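You operate a simulated robot arm through the tools that you are given. There is no shell and no other tool.

The job below is to be done with a simulated robot arm. You get a single attempt, and the scene is never put back.

## Task
Tip the strainer basket's stones into the waste bin and refit the basket.
Fine: shut the lid and swing the clamp bar back over it. Set down upright: strainer basket.

The check looks at the end state, three seconds after you hand in, the way a careful person would. Anything else that was tipped, shoved, dropped, spilled or broken makes it a failure. A push-on lid holds only when it is set on centred and level and pressed home; a screw cap is set on level and turned clockwise until tight.

## Robot
A 7-joint arm with a two-finger parallel gripper, fixed in place. Base frame: the origin is on the floor under the middle of its stand, x ahead of it, y to its left, z up; the work surface is at about z = 600. Readings come in mm, degrees, newtons and seconds.
It reaches about 1479 mm from its shoulder. Its first joint turns from -166.0 to 166.0 degrees. Payload 4.4 kg.
The TCP is the grasp point between the finger pads, 23 mm short of the fingertips. In the tool frame z runs along the fingers and y along their closing line. Largest opening 94 mm; finger width 38, thickness 10; the body of the gripper, 54 by 96 mm, starts 39 mm behind the TCP.
Orientation is that of the tool frame in the base frame, as a unit quaternion [x, y, z, w]. With the fingers straight down and closing along the base's y, the tool's x points along the base's -x, its y along +y and its z along -z.

## Interface
- The arm moves only by the tool play_rows. Its argument "targets" is a list of rows, each a list of 6 numbers: the shift along the tool's x, y, z in units of 100 mm (1.0 is 100 mm), then the turn, a rotation vector about the tool's x, y, z in units of 120 degrees (1.0 is 120 degrees). In form: [[tx, ty, tz, ax, ay, az], ...]. A call has 1 to 20 rows; each row is the pose to reach, as a shift and turn from the pose commanded when the call began, along the tool's axes at that moment. "hand" is the opening in per cent of the stroke, from 0 (shut) to 100 (fully open), set as the call begins (left out, the last holds). A call with a number of a shift or a turn outside -1 to 1 is refused whole. Each row takes 0.2 s and may step no farther than 50 mm and 8.6 degrees from the row before; otherwise, or with a gripper value out of range, the whole call is refused. Where a pose cannot be reached the arm comes as near as it can. A force on the tool above 50 N (or 10 N above the force at the start of the call, whichever is more), or a blocked arm, ends the call early, and 0.2 s more pass. Each finger travels about 72 mm/s and halts on what it meets, pressing with about 23 N; the grip force reading is that of the motor and also rises with nothing between the fingers. The clock runs only during rows and for 0.2 s after the last one: add rows that repeat a pose to give the fingers time. The reply holds the time, the measured pose of the TCP, the force on the tool along the base axes, the opening and the grip force, in the units named above and with some noise, with the torque about the TCP (base axes, N m) and any sound that the robot's microphone picked up.
- Cameras (640 x 400 px; columns grow to the right, rows downward): "scene" is fixed at [50, 500.9, 1660.8]; the picture's right is [0.31, -0.95, 0.00], its down [-0.72, -0.24, -0.65] and it looks along [0.62, 0.20, -0.76] (base axes); focal length 346 px, centre (320, 200). "wrist" rides on the gripper at [86, 16, -74] in the tool frame; the picture's right is [-0.18, 0.98, 0.00], its down [-0.58, -0.11, -0.81] and it looks along [-0.79, -0.15, 0.59] (tool axes); focal length 243 px, centre (320, 200). There is no depth. A picture from a camera that has moved, and an enlarged one, comes with that camera's place and axes in the base frame and with its lens.
- snapshot(camera): a new picture of that camera. No time passes.
- inspect(camera, box): a new picture of the part [left, top, right, bottom] of that camera's present view, enlarged. No time passes.
- finish_job(): hands the job in; it is judged then, once.

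Nothing tells you positions but the pictures and the camera data. Unless the task says otherwise, let go and move clear before handing in.

The tools are called after "Request:" as name(argument=value, ...) on one line, values as JSON. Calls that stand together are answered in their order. play_rows: Moves the arm, as the interface text tells. Its arguments: {"type":"object","properties":{"targets":{"type":"array"},"hand":{"type":"number"}},"required":["targets"]} The other tools are called the same way: snapshot (camera) takes a picture; inspect (camera, box) takes an enlarged picture of a part of a camera's view; finish_job () hands the job in.

At the start:

```text
t: 0.0
eef_pos: [648.8, 379.7, 1283.5]
ee_rot: [0.001, 1.0, 0.0, 0.0]
ft_force: [-0.2, 0.7, -1.1]
ft_torque: [-0.02, 0.0, -0.04]
grip_width: 94.3
grip_force: 0.0
```

scene: 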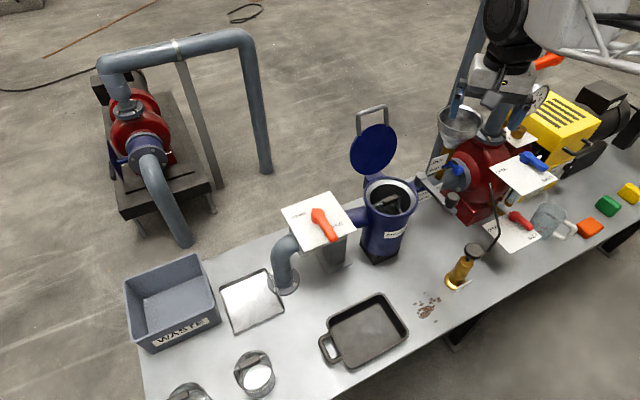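
wrist: 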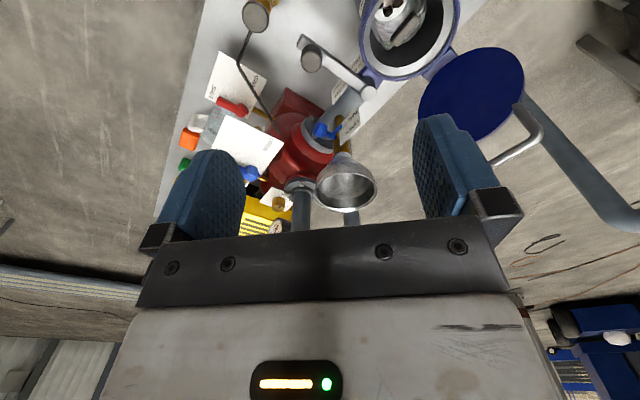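

I see a bench with a blue strainer pot, its lid standing open, a waste bin at the far left, and various valves and pump parts. I'll look closer at these before I move anything.

Request:
inspect(camera="scene", box=[320, 90, 480, 280])

Request:
inspect(camera="scene", box=[110, 230, 310, 400])

Request:
inspect(camera="wrist", box=[280, 0, 560, 180])

Request:
inspect(camera="scene", box=[360, 160, 420, 220])

```text
2.11 times, centred on (400, 185) of scene
camera zoom: at [50.0, 500.9, 1660.8], right [0.31, -0.95, 0.0], down [-0.72, -0.24, -0.65], along [0.62, 0.2, -0.76], focal length 728 px, centre (152, 232)
```

zoom: 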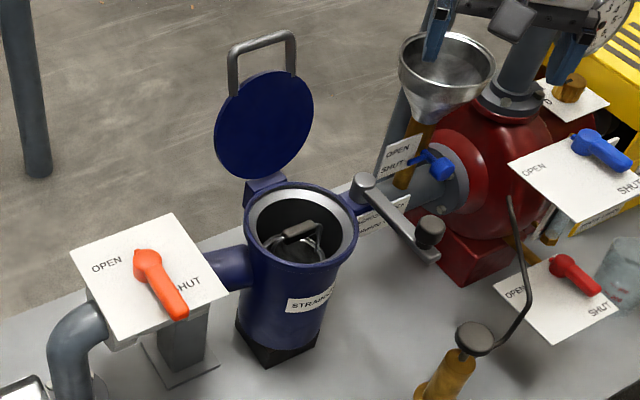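

```text
2.35 times, centred on (210, 315) of scene
camera zoom: at [50.0, 500.9, 1660.8], right [0.31, -0.95, 0.0], down [-0.72, -0.24, -0.65], along [0.62, 0.2, -0.76], focal length 813 px, centre (579, -71)
```

zoom: 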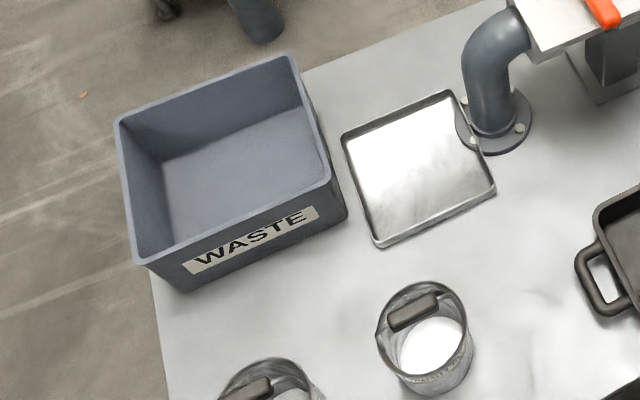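

```text
2.22 times, centred on (420, 90) of wrist
camera zoom: at [562.0, 395.5, 1358.0], right [0.18, 0.98, 0.0], down [0.58, -0.11, 0.81], along [0.79, -0.15, -0.59], focal length 539 px, centre (98, 444)
```

zoom: 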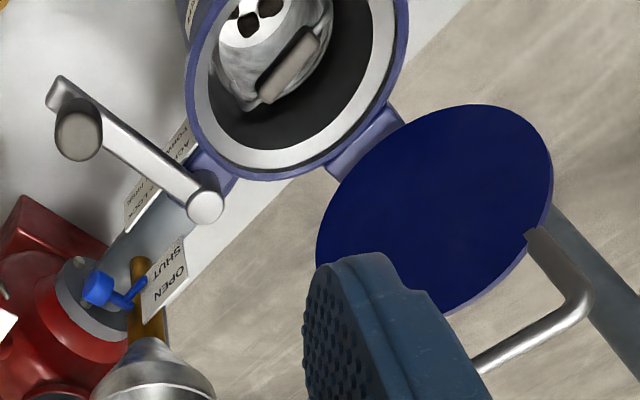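

```text
6.67 times, centred on (390, 190) of scene
camera zoom: at [50.0, 500.9, 1660.8], right [0.31, -0.95, 0.0], down [-0.72, -0.24, -0.65], along [0.62, 0.2, -0.76], focal length 2304 px, centre (-147, 267)
```

zoom: 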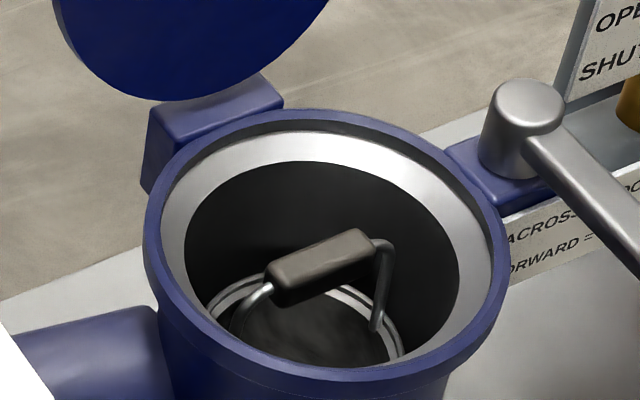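

The strainer pot's axis is near (740, 509) with its rim at about z 905. The basket's handle bar is near (745, 508, 886) and the bin's centre is near (343, 1063). I'll zoom in on the signs, handle, lid and clamp.

Request:
inspect(camera="scene", box=[405, 160, 465, 200])

Request:
inspect(camera="scene", box=[375, 175, 415, 205])

Request:
inspect(camera="wrist", box=[350, 0, 480, 85])

Request:
inspect(camera="scene", box=[340, 95, 420, 195])

Request:
inspect(camera="scene", box=[410, 180, 520, 300])

Request:
inspect(camera="scene", box=[160, 340, 300, 400])

```text
10.00 times, centred on (435, 180) of scene
camera zoom: at [50.0, 500.9, 1660.8], right [0.31, -0.95, 0.0], down [-0.72, -0.24, -0.65], along [0.62, 0.2, -0.76], focal length 3457 px, centre (-830, 400)
```

zoom: 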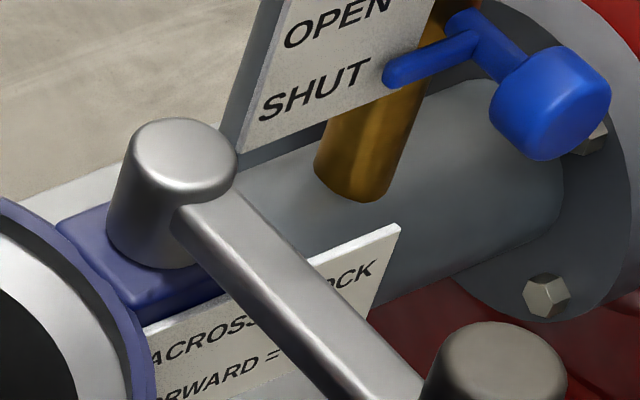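

```text
13.33 times, centred on (395, 190) of scene
camera zoom: at [50.0, 500.9, 1660.8], right [0.31, -0.95, 0.0], down [-0.72, -0.24, -0.65], along [0.62, 0.2, -0.76], focal length 4609 px, centre (-680, 333)
```

zoom: 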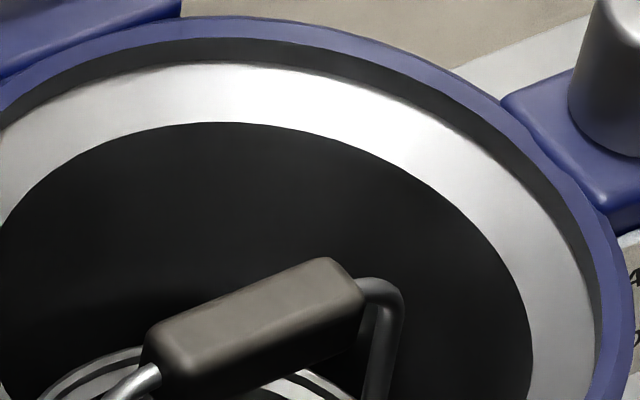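

```text
4.71 times, centred on (415, 42) of wrist
camera zoom: at [562.0, 395.5, 1358.0], right [0.18, 0.98, 0.0], down [0.58, -0.11, 0.81], along [0.79, -0.15, -0.59], focal length 1142 px, centre (-127, 941)
```

zoom: 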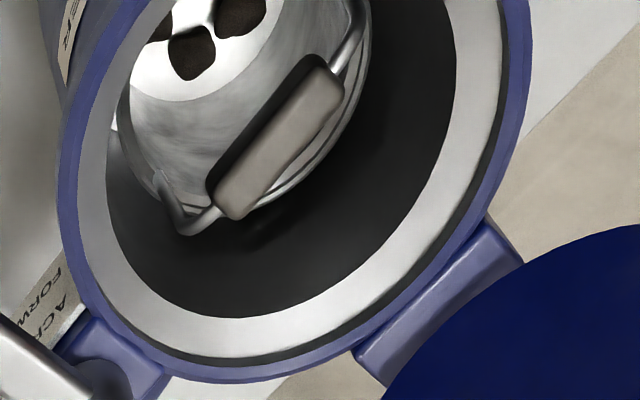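

```text
4.00 times, centred on (380, 145) of scene
camera zoom: at [50.0, 500.9, 1660.8], right [0.31, -0.95, 0.0], down [-0.72, -0.24, -0.65], along [0.62, 0.2, -0.76], focal length 1383 px, centre (80, 420)
```

zoom: 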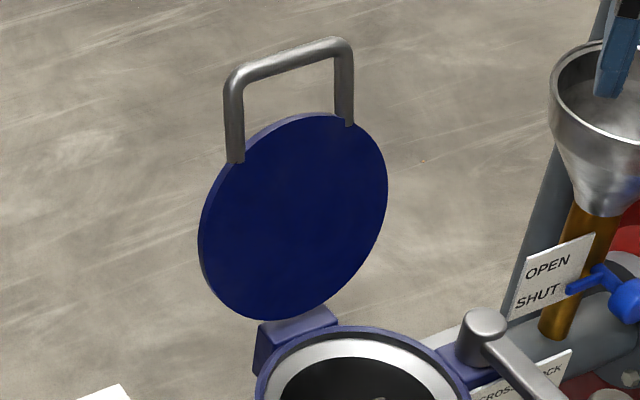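

```text
3.33 times, centred on (465, 240) of scene
camera zoom: at [50.0, 500.9, 1660.8], right [0.31, -0.95, 0.0], down [-0.72, -0.24, -0.65], along [0.62, 0.2, -0.76], focal length 1152 px, centre (-163, 67)
```

zoom: 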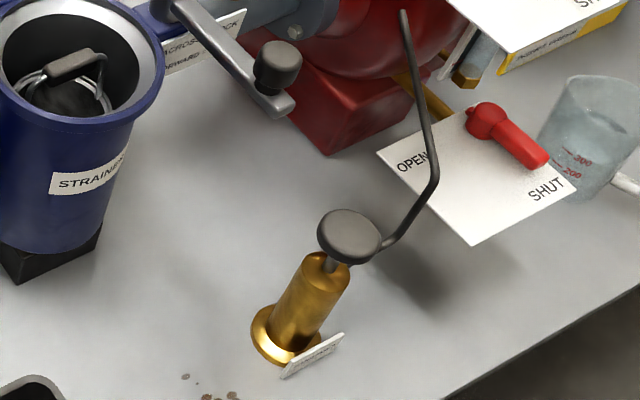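

```text
4.57 times, centred on (230, 370) of scene
camera zoom: at [50.0, 500.9, 1660.8], right [0.31, -0.95, 0.0], down [-0.72, -0.24, -0.65], along [0.62, 0.2, -0.76], focal length 1580 px, centre (731, -577)
```

zoom: 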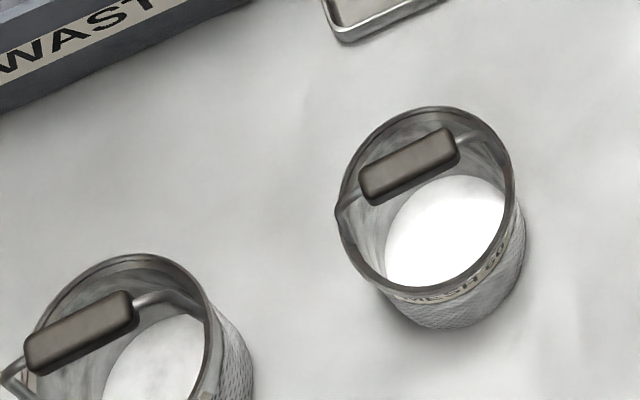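

The basket's handle sleeve runs at about -45° in the base frame, so I'll turn the hand 45° for the fingers to close across it. I'm moving up and over the pot, staying high, to look closer.

Request:
play_rows(targets=[[-0.1, 0.12, 0.1, 0, 0, 0.0625], [-0.25, 0.25, 0.2, 0, 0, 0.125], [-0.4, 0.4, 0.3, 0, 0, 0.1875], [-0.55, 0.55, 0.4, 0, 0, 0.25], [-0.7, 0.7, 0.5, 0, 0, 0.3125], [-0.8, 0.85, 0.6, 0, 0, 0.375], [-0.9, 1.0, 0.7, 0, 0, 0.375], [-0.9, 1.0, 0.7, 0, 0, 0.375]], hand=60)

```text
t: 1.8
eef_pos: [738.0, 478.6, 1214.9]
ee_rot: [0.382, 0.924, 0.0, 0.0]
ft_force: [-0.1, 0.4, 0.3]
ft_torque: [0.01, -0.05, 0.0]
grip_width: 56.1
grip_force: 0.0
```

The hand is turned as planned and hangs above the pot. I'm taking new pictures.

Request:
snapshot(camera="scene")

Request:
snapshot(camera="wrist")

```text
taken
```

scene: 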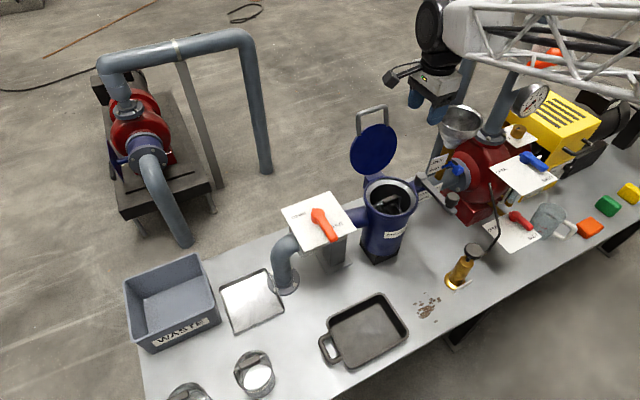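

```text
taken
camera wrist: at [688.9, 552.1, 1288.5], right [0.83, 0.56, 0.0], down [0.33, -0.49, 0.81], along [0.46, -0.67, -0.59], focal length 243 px, centre (320, 200)
```

wrist: 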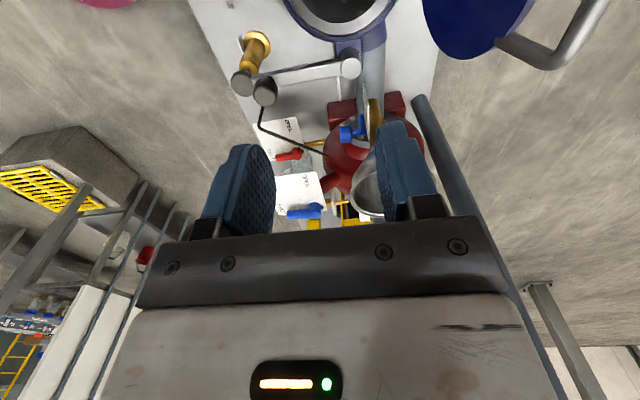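

The pot and clamp sit at the top of the wrist view. I'll move the hand back along its x axis (toward the bin) to get a side view for triangulation.

Request:
play_rows(targets=[[0.4, 0, 0, 0, 0, 0], [0.8, 0, 0, 0, 0, 0], [1.0, 0, 0, 0, 0, 0], [1.0, 0, 0, 0, 0, 0]])

Request:
play_rows(targets=[[0.4, 0, 0, 0, 0, 0], [0.8, 0, 0, 0, 0, 0], [1.0, 0, 0, 0, 0, 0], [1.0, 0, 0, 0, 0, 0]])

Request:
snapshot(camera="wrist")

Request:
inspect(camera="wrist", box=[220, 0, 540, 200])

```text
t: 2.8
eef_pos: [666.2, 549.9, 1212.7]
ee_rot: [0.382, 0.924, 0.0, 0.0]
ft_force: [-0.5, -0.1, 0.0]
ft_torque: [0.0, 0.02, 0.01]
grip_width: 56.3
grip_force: 0.0
```

```text
t: 3.8
eef_pos: [596.1, 620.4, 1212.6]
ee_rot: [0.383, 0.924, 0.0, 0.0]
ft_force: [0.2, 0.8, -0.1]
ft_torque: [0.01, 0.0, -0.05]
grip_width: 56.4
grip_force: 0.1
```

```text
taken
camera wrist: at [546.6, 693.7, 1287.4], right [0.82, 0.57, 0.0], down [0.33, -0.49, 0.81], along [0.46, -0.67, -0.59], focal length 243 px, centre (320, 200)
```

wrist: 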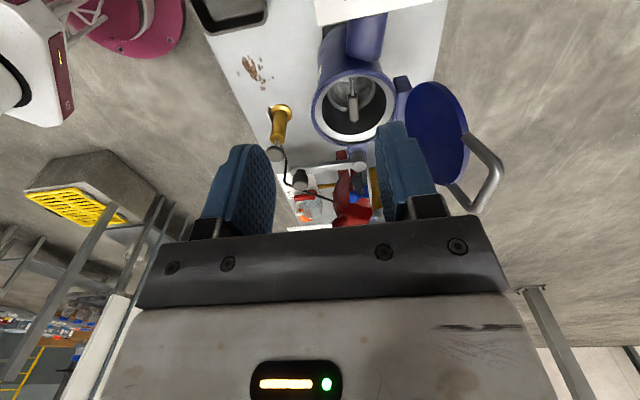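

```text
2.00 times, centred on (380, 100) of wrist
camera zoom: at [546.6, 693.7, 1287.4], right [0.82, 0.57, 0.0], down [0.33, -0.49, 0.81], along [0.46, -0.67, -0.59], focal length 485 px, centre (200, 400)
```

zoom: 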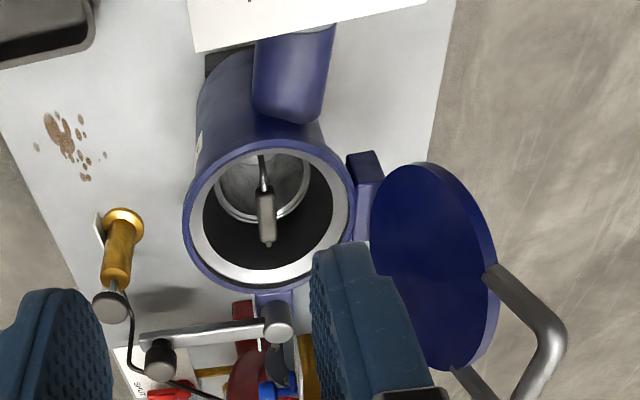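

I have a good oblique view of the pot, handle, clamp and lid. I'll zoom in further for accurate geometry.

Request:
inspect(camera="wrist", box=[300, 60, 410, 155])

Request:
inspect(camera="wrist", box=[275, 130, 395, 205])

Request:
inspect(camera="wrist", box=[380, 70, 520, 220])

Request:
inspect(camera="scene", box=[350, 170, 430, 270])

```text
4.21 times, centred on (355, 108) of wrist
camera zoom: at [546.6, 693.7, 1287.4], right [0.82, 0.57, 0.0], down [0.33, -0.49, 0.81], along [0.46, -0.67, -0.59], focal length 1022 px, centre (173, 590)
```

zoom: 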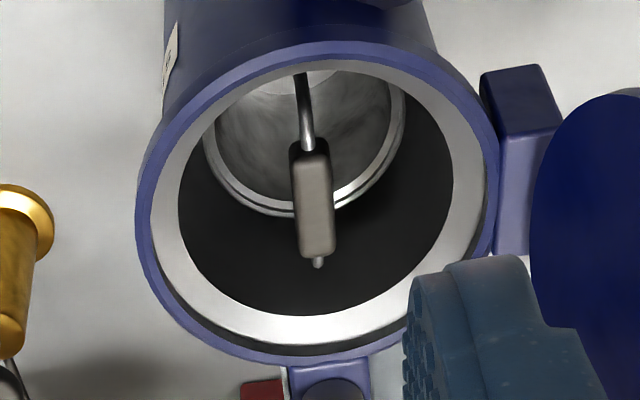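

```text
5.33 times, centred on (335, 168) of wrist
camera zoom: at [546.6, 693.7, 1287.4], right [0.82, 0.57, 0.0], down [0.33, -0.49, 0.81], along [0.46, -0.67, -0.59], focal length 1294 px, centre (240, 373)
```

zoom: 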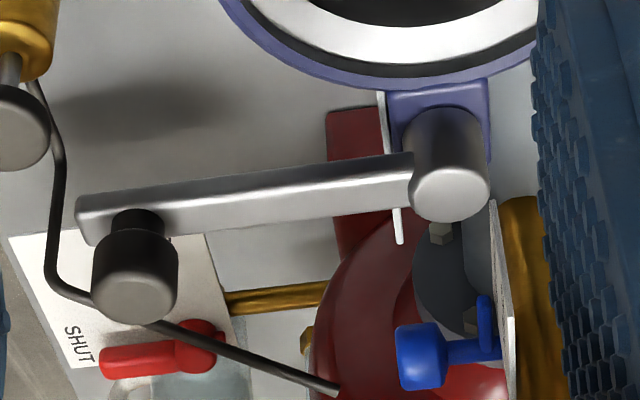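

```text
2.67 times, centred on (450, 145) of wrist
camera zoom: at [546.6, 693.7, 1287.4], right [0.82, 0.57, 0.0], down [0.33, -0.49, 0.81], along [0.46, -0.67, -0.59], focal length 647 px, centre (-27, 347)
```

zoom: 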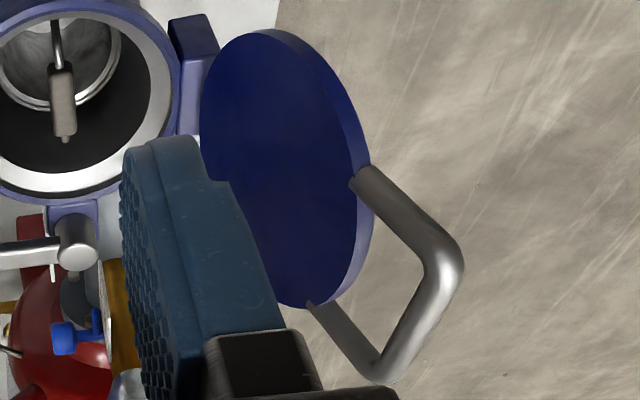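

```text
4.00 times, centred on (390, 220) of scene
camera zoom: at [50.0, 500.9, 1660.8], right [0.31, -0.95, 0.0], down [-0.72, -0.24, -0.65], along [0.62, 0.2, -0.76], focal length 1383 px, centre (40, 120)
```

zoom: 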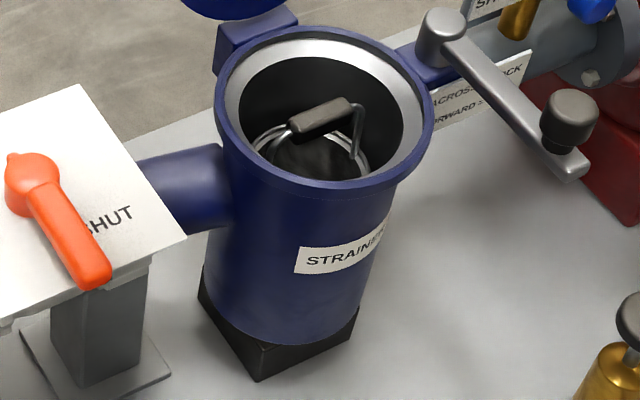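

My triangulation gives these positions:
- The bench frame is turned 45°.
- The pot axis is near (743.5, 512.5) with the rim at z≈905.
- The handle bar's centre is near (744.5, 512, 887).
- The clamp pivot is near (816, 442).
- The lid leans back about 14°.

I'll return above the handle and then come down slowly, checking with the wrist camera.

Request:
play_rows(targets=[[-0.3, 0.08, 0, 0, 0, 0], [-0.6, 0.16, 0, 0, 0, 0], [-0.9, 0.24, 0, 0, 0, 0], [-1.0, 0.283, 0, 0, 0, 0], [-1.0, 0.283, 0, 0, 0, 0]], hand=48)

Request:
play_rows(targets=[[-0.3, 0, 0.2, 0, 0, 0], [-0.6, 0, 0.4, 0, 0, 0], [-0.81, 0, 0.6, 0, 0, 0], [-0.81, 0, 0.9, 0, 0, 0], [-0.81, 0, 1.0, 0, 0, 0], [-0.81, 0, 1.0, 0, 0, 0]])

Request:
play_rows(targets=[[0, 0, 0.2, 0, 0, 0], [0, 0, 0.4, 0, 0, 0], [0, 0, 0.6, 0, 0, 0], [0, 0, 0.6, 0, 0, 0], [0, 0, 0.6, 0, 0, 0]])

Request:
snapshot(camera="wrist")

Request:
inspect(camera="scene", box=[340, 60, 480, 220])

```text
t: 5.0
eef_pos: [687.8, 570.5, 1213.3]
ee_rot: [0.382, 0.924, 0.0, -0.001]
ft_force: [-0.6, -0.6, 0.3]
ft_torque: [-0.02, 0.03, 0.0]
grip_width: 45.0
grip_force: 0.0
```

```text
t: 6.4
eef_pos: [744.8, 512.7, 1113.9]
ee_rot: [0.383, 0.924, 0.001, 0.001]
ft_force: [0.2, 0.4, 0.2]
ft_torque: [0.02, 0.04, -0.04]
grip_width: 45.2
grip_force: 0.1
```

```text
t: 7.6
eef_pos: [744.2, 511.0, 1054.5]
ee_rot: [0.382, 0.924, 0.0, -0.001]
ft_force: [0.3, -0.1, 0.3]
ft_torque: [0.0, 0.03, 0.02]
grip_width: 45.1
grip_force: 0.1
```

```text
taken
camera wrist: at [694.8, 585.1, 1128.4], right [0.82, 0.57, 0.0], down [0.33, -0.49, 0.81], along [0.46, -0.67, -0.59], focal length 243 px, centre (320, 200)
```

wrist: 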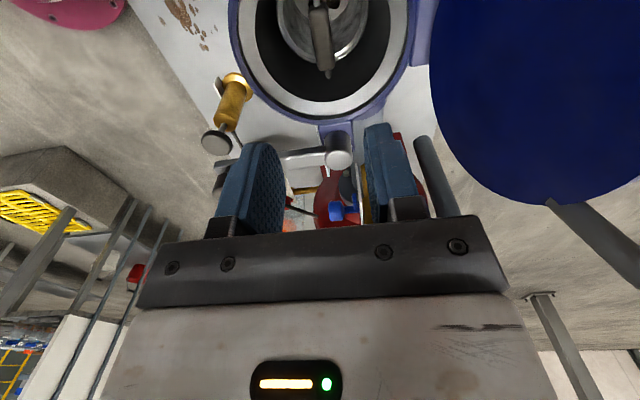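

```text
2.50 times, centred on (410, 140) of scene
camera zoom: at [50.0, 500.9, 1660.8], right [0.31, -0.95, 0.0], down [-0.72, -0.24, -0.65], along [0.62, 0.2, -0.76], focal length 864 px, centre (95, 350)
```

zoom: 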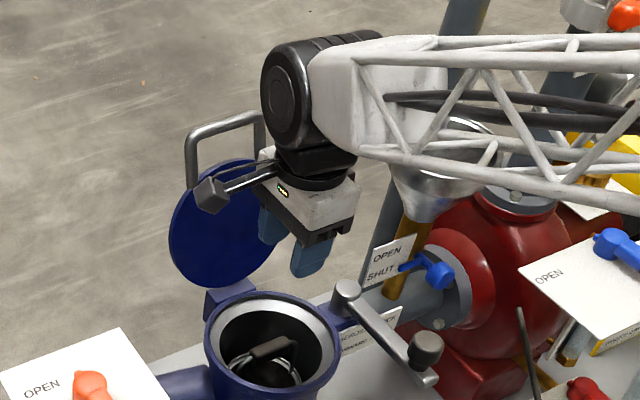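

The hand is straight above the pot and clear of the lid. I'm zooming in on the handle from here to refine its position.

Request:
inspect(camera="wrist", box=[270, 0, 370, 85])

```text
4.71 times, centred on (320, 42) of wrist
camera zoom: at [694.8, 585.1, 1128.4], right [0.82, 0.57, 0.0], down [0.33, -0.49, 0.81], along [0.46, -0.67, -0.59], focal length 1142 px, centre (320, 941)
```

zoom: 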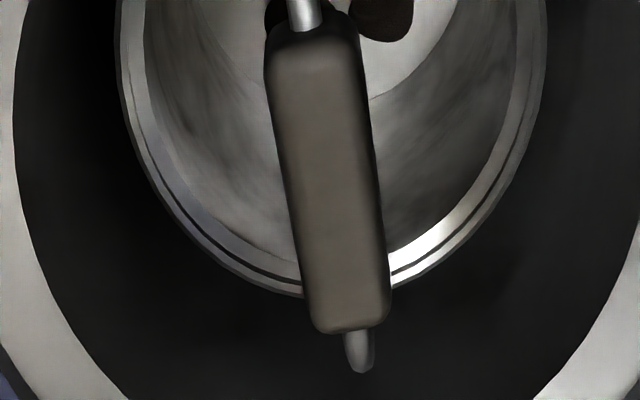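

The handle is centred under the TCP to about 2 mm. I'm going down 100 mm and will check again.

Request:
play_rows(targets=[[0, 0.01, 0.25, 0, 0, 0], [0, 0.02, 0.5, 0, 0, 0], [0, 0.02, 0.75, 0, 0, 0], [0, 0.02, 1.0, 0, 0, 0], [0, 0.02, 1.0, 0, 0, 0], [0, 0.02, 1.0, 0, 0, 0]])

Request:
snapshot(camera="wrist")

Request:
inspect(camera="wrist", box=[240, 40, 400, 160])

Request:
inspect(camera="scene", box=[340, 60, 480, 220])

```text
t: 9.0
eef_pos: [746.7, 513.5, 953.2]
ee_rot: [0.382, 0.924, 0.0, 0.0]
ft_force: [0.6, 0.4, -0.6]
ft_torque: [0.0, 0.02, -0.02]
grip_width: 45.1
grip_force: 0.1
```

```text
taken
camera wrist: at [697.5, 586.4, 1027.9], right [0.82, 0.57, 0.0], down [0.33, -0.49, 0.81], along [0.46, -0.66, -0.59], focal length 243 px, centre (320, 200)
```

wrist: 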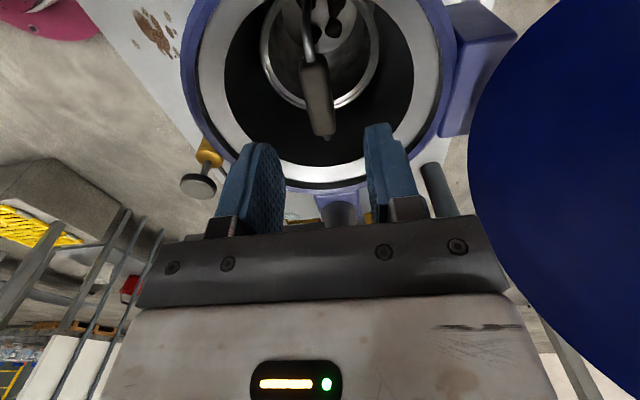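

```text
3.33 times, centred on (320, 100) of wrist
camera zoom: at [697.5, 586.4, 1027.9], right [0.82, 0.57, 0.0], down [0.33, -0.49, 0.81], along [0.46, -0.66, -0.59], focal length 809 px, centre (320, 533)
```

zoom: 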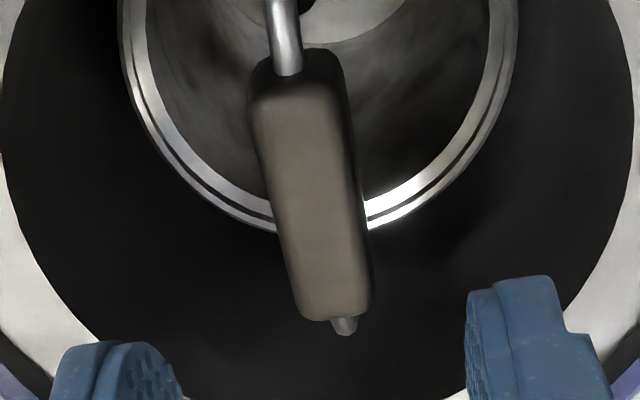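

```text
2.50 times, centred on (410, 140) of scene
camera zoom: at [50.0, 500.9, 1660.8], right [0.31, -0.95, 0.0], down [-0.72, -0.24, -0.65], along [0.62, 0.2, -0.76], focal length 864 px, centre (95, 350)
```

zoom: 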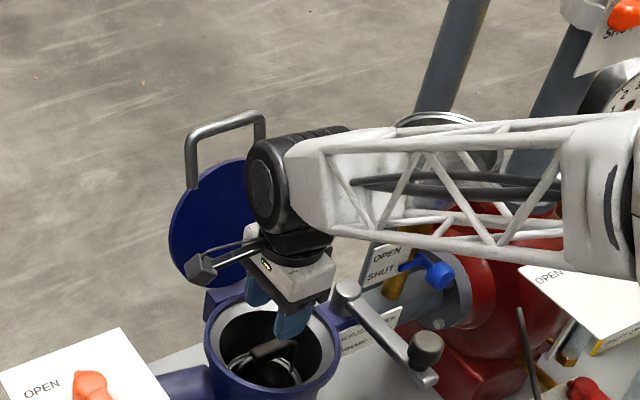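

Alignment is within about 2° and 3 mm. I'll descend the last 78 mm in steps with the fingers still open.

Request:
play_rows(targets=[[0.01, 0, 0.2, 0, 0, 0], [0.03, 0, 0.4, 0, 0, 0], [0.03, 0, 0.6, 0, 0, 0], [0.03, 0, 0.7, 0, 0, 0], [0.03, 0, 0.78, 0, 0, 0], [0.03, 0, 0.78, 0, 0, 0]])

Request:
snapshot(camera="wrist")

Request:
inspect(camera="scene", box=[350, 130, 430, 210])

```text
t: 10.4
eef_pos: [744.6, 517.3, 875.2]
ee_rot: [0.384, 0.923, 0.0, 0.0]
ft_force: [-0.3, -0.4, 0.0]
ft_torque: [0.01, -0.02, 0.02]
grip_width: 45.1
grip_force: 0.1
```

```text
taken
camera wrist: at [694.8, 588.9, 949.6], right [0.82, 0.57, 0.0], down [0.33, -0.49, 0.81], along [0.46, -0.67, -0.59], focal length 243 px, centre (320, 200)
```

wrist: 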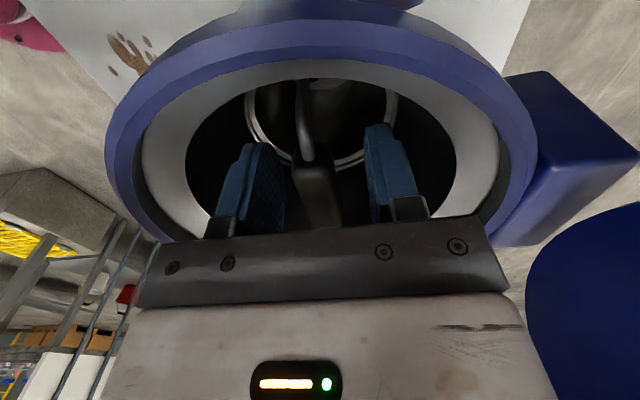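

```text
5.00 times, centred on (390, 170) of scene
camera zoom: at [50.0, 500.9, 1660.8], right [0.31, -0.95, 0.0], down [-0.72, -0.24, -0.65], along [0.62, 0.2, -0.76], focal length 1728 px, centre (-30, 350)
```

zoom: 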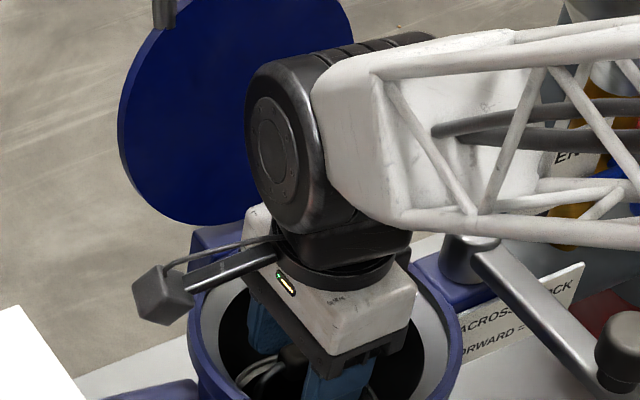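

The handle sits between the finger pads. I'm closing the gripper on it.

Request:
play_rows(targets=[[0, 0, 0, 0, 0, 0], [0, 0, 0, 0, 0, 0], [0, 0, 0, 0, 0, 0], [0, 0, 0, 0, 0, 0], [0, 0, 0, 0, 0, 0]], hand=0)

Request:
inspect(camera="wrist", box=[200, 60, 440, 240])

```text
t: 11.6
eef_pos: [744.1, 516.8, 874.5]
ee_rot: [0.382, 0.924, 0.0, 0.0]
ft_force: [-0.1, -1.0, 0.3]
ft_torque: [-0.01, -0.01, 0.0]
grip_width: 17.8
grip_force: 23.4
```

```text
2.22 times, centred on (320, 150) of wrist
camera zoom: at [694.8, 588.8, 949.6], right [0.82, 0.57, 0.0], down [0.33, -0.49, 0.81], along [0.46, -0.67, -0.59], focal length 539 px, centre (320, 311)
```

zoom: 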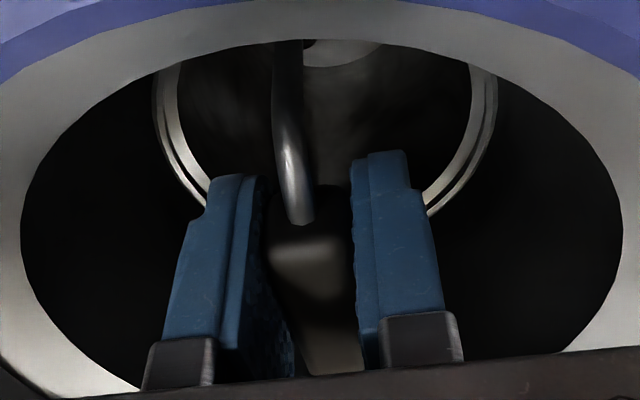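

The grip is firm on the 17.8 mm sleeve. I'm lifting slowly and watching the weight.

Request:
play_rows(targets=[[0, 0, -0.1, 0, 0, 0], [0, 0, -0.2, 0, 0, 0], [0, 0, -0.3, 0, 0, 0], [0, 0, -0.4, 0, 0, 0], [0, 0, -0.5, 0, 0, 0], [0, 0, -0.5, 0, 0, 0], [0, 0, -0.5, 0, 0, 0]])

Request:
snapshot(camera="wrist")

Request:
inspect(camera="scene", box=[350, 130, 430, 210])

```text
t: 13.2
eef_pos: [744.7, 516.4, 925.2]
ee_rot: [0.382, 0.924, 0.0, 0.0]
ft_force: [0.0, -0.6, -2.7]
ft_torque: [0.06, 0.03, -0.02]
grip_width: 17.9
grip_force: 22.8
```

```text
taken
camera wrist: at [694.8, 588.9, 1000.0], right [0.82, 0.57, 0.0], down [0.33, -0.49, 0.81], along [0.46, -0.67, -0.59], focal length 243 px, centre (320, 200)
```

wrist: 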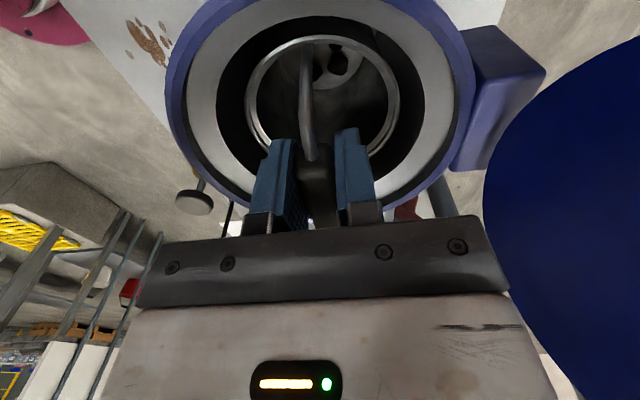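

```text
5.00 times, centred on (390, 170) of scene
camera zoom: at [50.0, 500.9, 1660.8], right [0.31, -0.95, 0.0], down [-0.72, -0.24, -0.65], along [0.62, 0.2, -0.76], focal length 1728 px, centre (-30, 350)
```

zoom: 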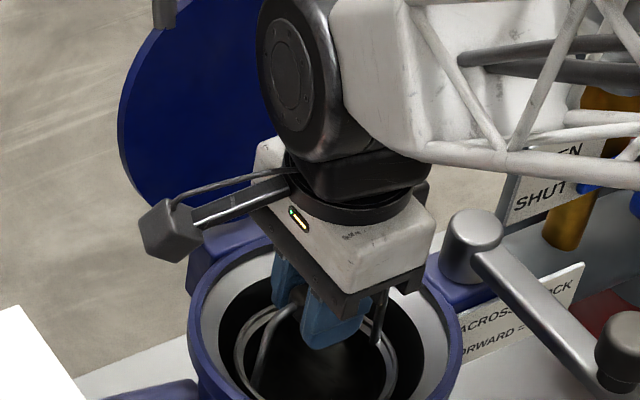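

The basket with its stones weighs only about 0.27 kg, so the grip should hold easily. I'll carry on lifting until it is clear of the rim.

Request:
play_rows(targets=[[0, 0, -0.2, 0, 0, 0], [0, 0, -0.4, 0, 0, 0], [0, 0, -0.6, 0, 0, 0], [0, 0, -0.8, 0, 0, 0], [0, 0, -1.0, 0, 0, 0], [0, 0, -1.0, 0, 0, 0]])

Request:
play_rows(targets=[[0, 0, -0.2, 0, 0, 0], [0, 0, -0.4, 0, 0, 0], [0, 0, -0.6, 0, 0, 0], [0, 0, -0.8, 0, 0, 0], [0, 0, -1.0, 0, 0, 0], [0, 0, -1.0, 0, 0, 0]])

Request:
snapshot(camera="wrist")

Request:
snapshot(camera="scene")

Request:
inspect(camera="scene", box=[350, 80, 450, 230])

```text
t: 14.6
eef_pos: [743.7, 516.3, 1025.6]
ee_rot: [0.383, 0.924, 0.0, 0.0]
ft_force: [0.7, -0.2, -2.4]
ft_torque: [0.03, 0.03, -0.01]
grip_width: 17.8
grip_force: 23.4
```

```text
t: 16.0
eef_pos: [744.3, 516.4, 1125.6]
ee_rot: [0.383, 0.924, 0.001, 0.0]
ft_force: [0.4, 0.2, -2.7]
ft_torque: [0.03, 0.02, -0.05]
grip_width: 17.9
grip_force: 23.2
```

```text
taken
camera wrist: at [694.2, 588.4, 1200.7], right [0.82, 0.57, 0.0], down [0.33, -0.49, 0.81], along [0.46, -0.67, -0.59], focal length 243 px, centre (320, 200)
```

wrist: 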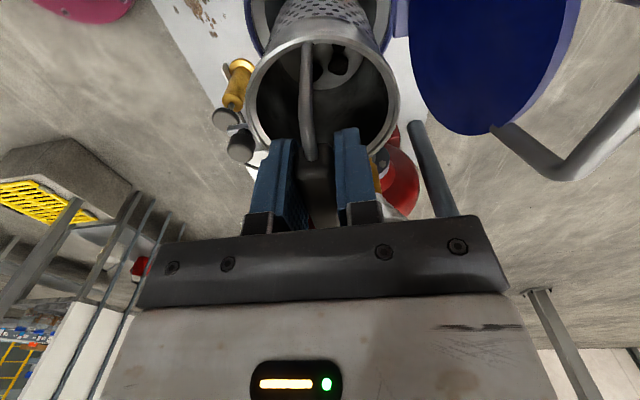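

```text
taken
```

scene: 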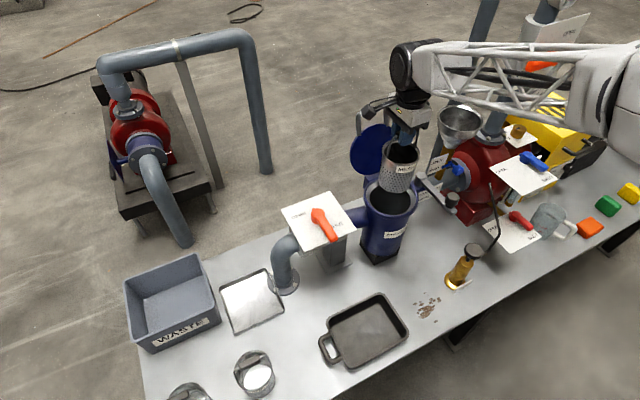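

```text
2.67 times, centred on (400, 155) of scene
camera zoom: at [50.0, 500.9, 1660.8], right [0.31, -0.95, 0.0], down [-0.72, -0.24, -0.65], along [0.62, 0.2, -0.76], focal length 922 px, centre (107, 320)
```

zoom: 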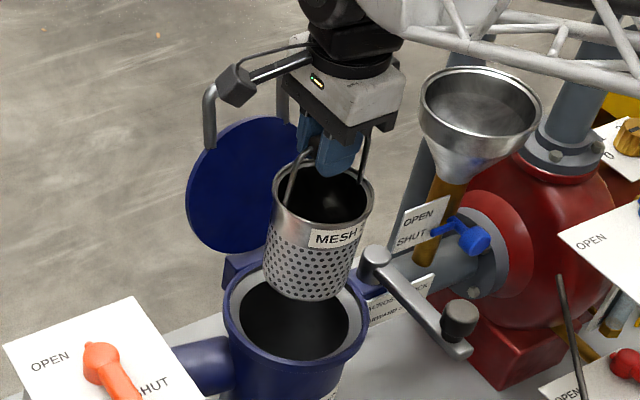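

The basket is fully clear of the pot and upright, with the stones inside. I'll carry it at this height along the bench toward the bin.

Request:
play_rows(targets=[[0.2, 0, 0, 0, 0, 0], [0.45, 0, 0, 0, 0, 0], [0.7, 0, 0, 0, 0, 0], [0.9, 0, 0, 0, 0, 0], [1.0, 0, 0, 0, 0, 0]])

Request:
play_rows(targets=[[0.25, 0.05, 0, 0, 0, 0], [0.5, 0.1, 0, 0, 0, 0], [0.75, 0.15, 0, 0, 0, 0], [1.0, 0.2, 0, 0, 0, 0]])

Request:
play_rows(targets=[[0.25, 0.05, 0, 0, 0, 0], [0.5, 0.1, 0, 0, 0, 0], [0.75, 0.15, 0, 0, 0, 0], [1.0, 0.2, 0, 0, 0, 0], [1.0, 0.2, 0, 0, 0, 0]])

Request:
snapshot(camera="scene")

Request:
snapshot(camera="wrist")

```text
t: 17.2
eef_pos: [674.0, 588.8, 1125.1]
ee_rot: [0.382, 0.924, 0.0, 0.0]
ft_force: [0.1, -0.6, -2.1]
ft_torque: [0.04, 0.01, -0.02]
grip_width: 17.6
grip_force: 24.0
```

```text
t: 18.2
eef_pos: [617.1, 672.6, 1125.1]
ee_rot: [0.383, 0.924, -0.001, 0.0]
ft_force: [0.1, -1.3, -1.4]
ft_torque: [0.02, 0.0, 0.0]
grip_width: 17.9
grip_force: 23.3
```

```text
t: 19.4
eef_pos: [558.3, 756.2, 1124.5]
ee_rot: [0.382, 0.924, 0.0, 0.001]
ft_force: [-0.2, -0.5, -1.4]
ft_torque: [0.01, 0.02, 0.04]
grip_width: 17.9
grip_force: 23.5
```

```text
taken
```

scene: 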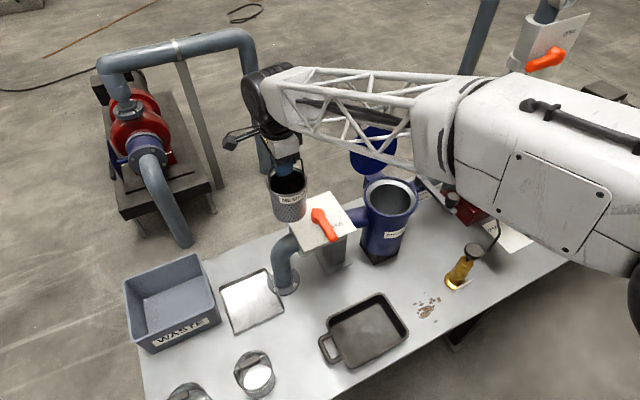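

```text
taken
camera wrist: at [509.6, 829.4, 1199.9], right [0.82, 0.57, 0.0], down [0.33, -0.49, 0.81], along [0.46, -0.66, -0.59], focal length 243 px, centre (320, 200)
```

wrist: 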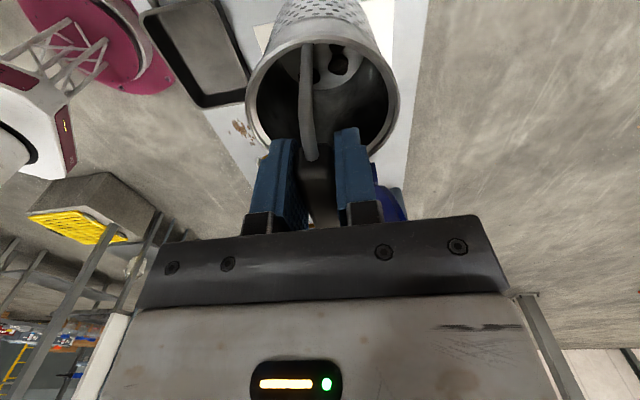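

Transport is going well and the stones are still in the basket. I'll continue to the bin, turning the hand a further 37.5° so the basket can tip outward, away from the arm.

Request:
play_rows(targets=[[0.2, 0.02, 0, 0, 0, -0.03], [0.4, 0.04, 0, 0, 0, -0.06], [0.6, 0.06, 0, 0, 0, -0.09], [0.8, 0.08, 0, 0, 0, -0.12], [1.0, 0.1, 0, 0, 0, -0.15]])

Request:
play_rows(targets=[[0.2, 0.09, 0, 0, 0, -0.0325], [0.4, 0.18, 0, 0, 0, -0.065], [0.6, 0.27, 0, 0, 0, -0.0975], [0.8, 0.36, 0, 0, 0, -0.13], [1.0, 0.45, 0, 0, 0, -0.1625]])

Request:
play_rows(targets=[[0.2, 0.18, 0, 0, 0, 0], [0.4, 0.36, 0, 0, 0, 0], [0.6, 0.54, 0, 0, 0, 0], [0.8, 0.72, 0, 0, 0, 0], [1.0, 0.92, 0, 0, 0, 0], [1.0, 0.92, 0, 0, 0, 0]])

Request:
snapshot(camera="scene")

Request:
snapshot(camera="wrist")

```text
t: 20.6
eef_pos: [496.2, 835.4, 1125.3]
ee_rot: [0.233, 0.972, 0.0, 0.0]
ft_force: [0.5, -0.7, -1.8]
ft_torque: [-0.02, 0.02, 0.01]
grip_width: 17.7
grip_force: 22.8
```

```text
t: 21.8
eef_pos: [428.2, 920.2, 1125.1]
ee_rot: [0.064, 0.998, 0.0, 0.001]
ft_force: [0.0, 1.3, -1.8]
ft_torque: [0.01, 0.06, -0.01]
grip_width: 17.4
grip_force: 23.1
```

```text
t: 23.2
eef_pos: [339.7, 1024.0, 1125.9]
ee_rot: [0.065, 0.998, 0.0, 0.0]
ft_force: [-0.2, 0.0, -2.5]
ft_torque: [0.0, 0.03, -0.04]
grip_width: 17.8
grip_force: 22.3
```

```text
taken
```

scene: 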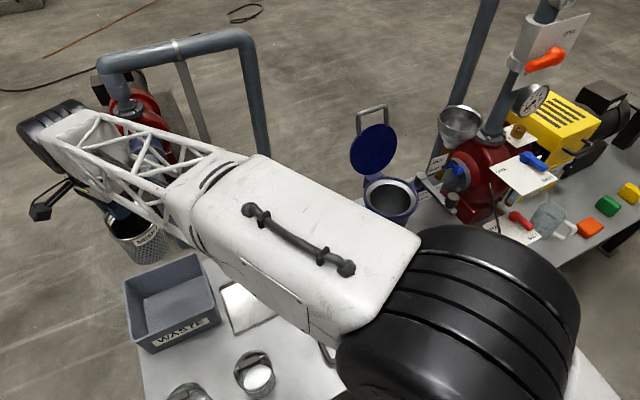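

```text
taken
camera wrist: at [256.3, 1051.4, 1200.3], right [0.31, 0.95, 0.0], down [0.56, -0.18, 0.81], along [0.77, -0.25, -0.59], focal length 243 px, centre (320, 200)
```

wrist: 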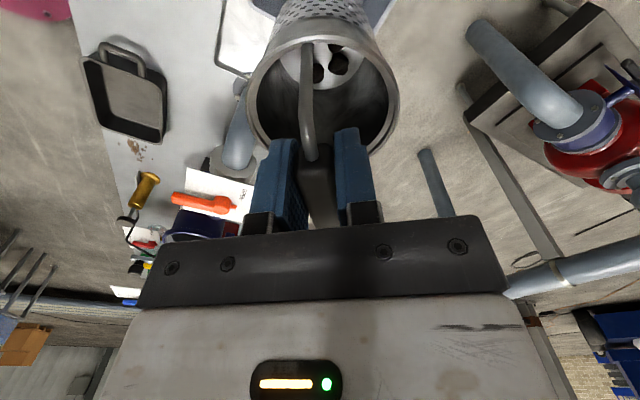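

The basket is over the bin area, though from this side the arm hides part of the view. I'll lower it while it's still upright and check its position against the bin.

Request:
play_rows(targets=[[0, 0, 0.25, 0, 0, 0], [0, 0, 0.5, 0, 0, 0], [0, 0, 0.75, 0, 0, 0], [0, 0, 1.0, 0, 0, 0], [0, 0, 1.0, 0, 0, 0]])

Request:
snapshot(camera="scene")

Request:
inspect(camera="scene", box=[60, 200, 260, 360])

```text
t: 24.4
eef_pos: [339.2, 1022.7, 1026.0]
ee_rot: [0.065, 0.998, 0.0, 0.0]
ft_force: [-0.4, 0.4, -1.9]
ft_torque: [0.0, 0.03, 0.0]
grip_width: 17.9
grip_force: 23.3
```

```text
taken
```

scene: 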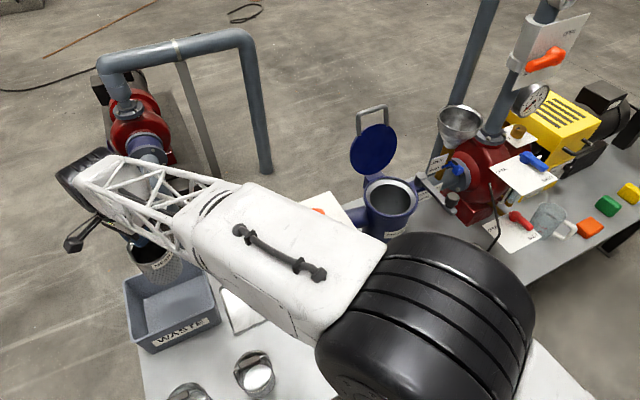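

```text
2.50 times, centred on (160, 280) of scene
camera zoom: at [50.0, 500.9, 1660.8], right [0.31, -0.95, 0.0], down [-0.72, -0.24, -0.65], along [0.62, 0.2, -0.76], focal length 864 px, centre (720, 0)
```

zoom: 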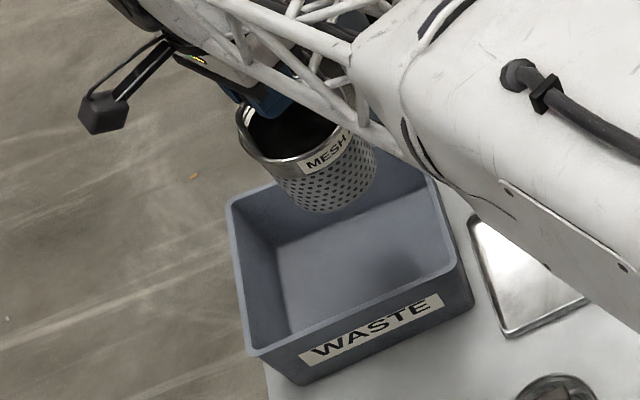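

The basket hangs over the bin, whose centre I make (346, 1061). I'm going down to about z 912, where the basket's bottom stays clear above the bin rim.

Request:
play_rows(targets=[[0, 0, 0.25, 0, 0, 0], [0, 0, 0.5, 0, 0, 0], [0, 0, 0.75, 0, 0, 0], [0, 0, 1.0, 0, 0, 0], [0, 0, 1.0, 0, 0, 0]])

Request:
snapshot(camera="scene")

Request:
snapshot(camera="wrist")

Request:
inspect(camera="scene", box=[60, 200, 260, 360])

```text
t: 25.6
eef_pos: [340.3, 1024.4, 923.8]
ee_rot: [0.065, 0.998, 0.0, 0.001]
ft_force: [0.4, 0.3, -1.3]
ft_torque: [-0.01, 0.03, -0.01]
grip_width: 18.0
grip_force: 23.0
```

```text
taken
```

scene: 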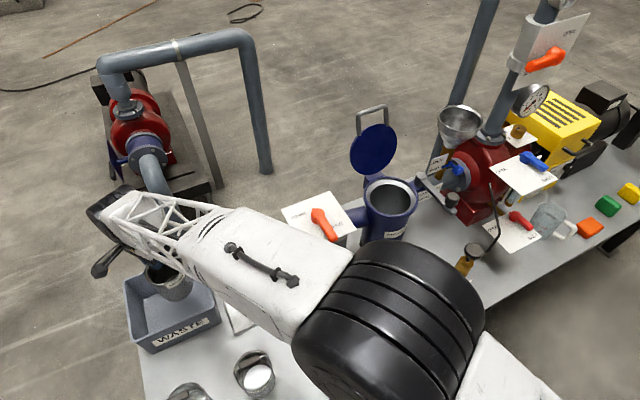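

```text
taken
camera wrist: at [257.1, 1051.5, 998.9], right [0.31, 0.95, 0.0], down [0.56, -0.18, 0.81], along [0.77, -0.25, -0.59], focal length 243 px, centre (320, 200)
```

wrist: 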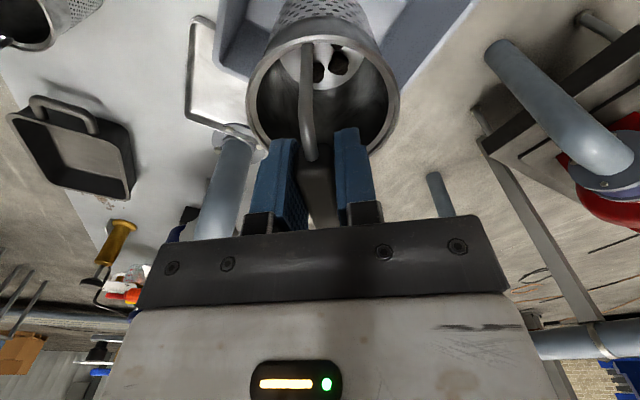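

```text
2.50 times, centred on (160, 280) of scene
camera zoom: at [50.0, 500.9, 1660.8], right [0.31, -0.95, 0.0], down [-0.72, -0.24, -0.65], along [0.62, 0.2, -0.76], focal length 864 px, centre (720, 0)
```

zoom: 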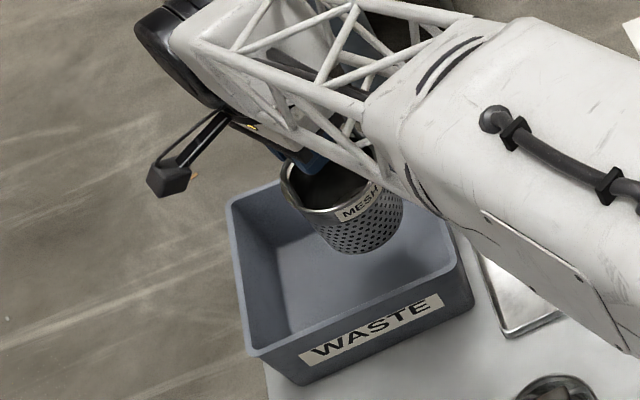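

The position looks right: the basket mouth will end up over the bin's centre. I'm starting the tilt by 48° to check the direction and the grip.

Request:
play_rows(targets=[[0, 0, 0, -0.05, 0, 0], [0, 0, 0, -0.1, 0, 0], [0, 0, 0, -0.15, 0, 0], [0, 0, 0, -0.2, 0, 0], [0, 0, 0, -0.25, 0, 0], [0, 0, 0, -0.3, 0, 0], [0, 0, 0, -0.35, 0, 0], [0, 0, 0, -0.4, 0, 0], [0, 0, 0, -0.4, 0, 0]])

Request:
snapshot(camera="scene")

Request:
snapshot(camera="wrist")

```text
t: 27.6
eef_pos: [339.8, 1023.9, 925.3]
ee_rot: [0.06, 0.911, 0.406, 0.027]
ft_force: [-0.1, -0.5, -2.0]
ft_torque: [-0.16, 0.07, -0.03]
grip_width: 17.8
grip_force: 23.0
```

```text
taken
```

scene: 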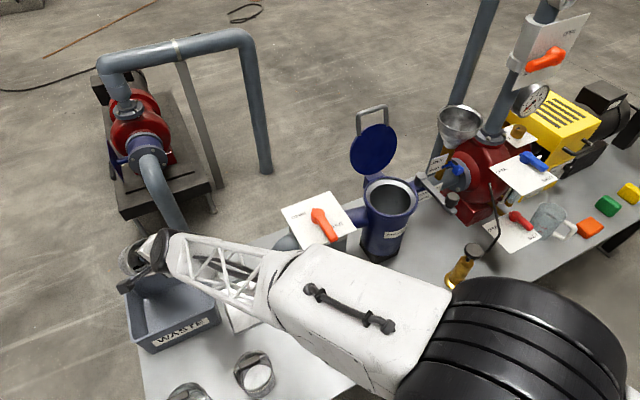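

```text
taken
camera wrist: at [249.1, 991.1, 987.5], right [0.27, 0.63, 0.73], down [0.49, -0.74, 0.46], along [0.83, 0.23, -0.51], focal length 243 px, centre (320, 200)
```

wrist: 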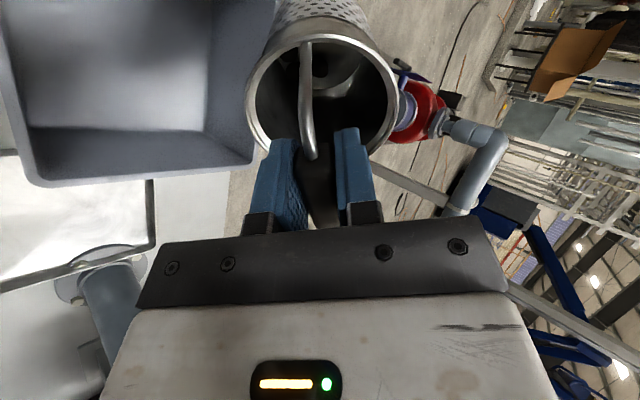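

The tilt direction is right and the grip is holding. I'll continue to about 84°.

Request:
play_rows(targets=[[0, 0, 0, -0.05, 0, 0], [0, 0, 0, -0.1, 0, 0], [0, 0, 0, -0.15, 0, 0], [0, 0, 0, -0.2, 0, 0], [0, 0, 0, -0.25, 0, 0], [0, 0, 0, -0.3, 0, 0], [0, 0, 0, -0.3, 0, 0]])

Request:
snapshot(camera="scene")

Request:
snapshot(camera="wrist")

```text
t: 29.2
eef_pos: [340.7, 1024.6, 925.5]
ee_rot: [0.049, 0.742, 0.668, 0.043]
ft_force: [0.3, 0.8, -2.4]
ft_torque: [-0.26, 0.05, 0.01]
grip_width: 17.7
grip_force: 23.1
```

```text
taken
```

scene: 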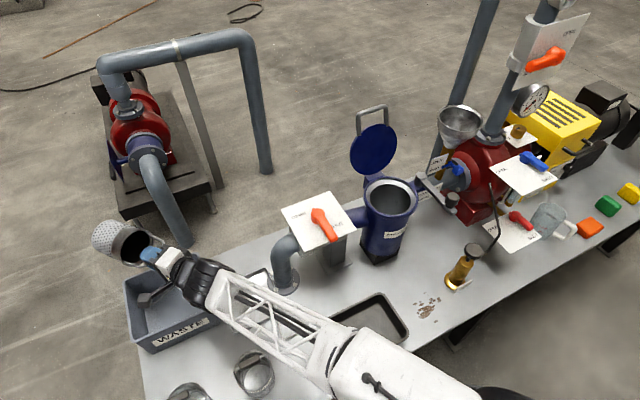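

```text
taken
camera wrist: at [245.6, 963.6, 949.6], right [0.2, 0.08, 0.98], down [0.47, -0.88, -0.02], along [0.86, 0.46, -0.21], focal length 243 px, centre (320, 200)
```

wrist: 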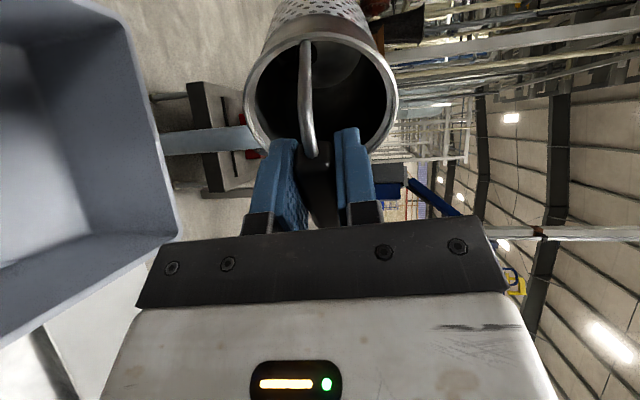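

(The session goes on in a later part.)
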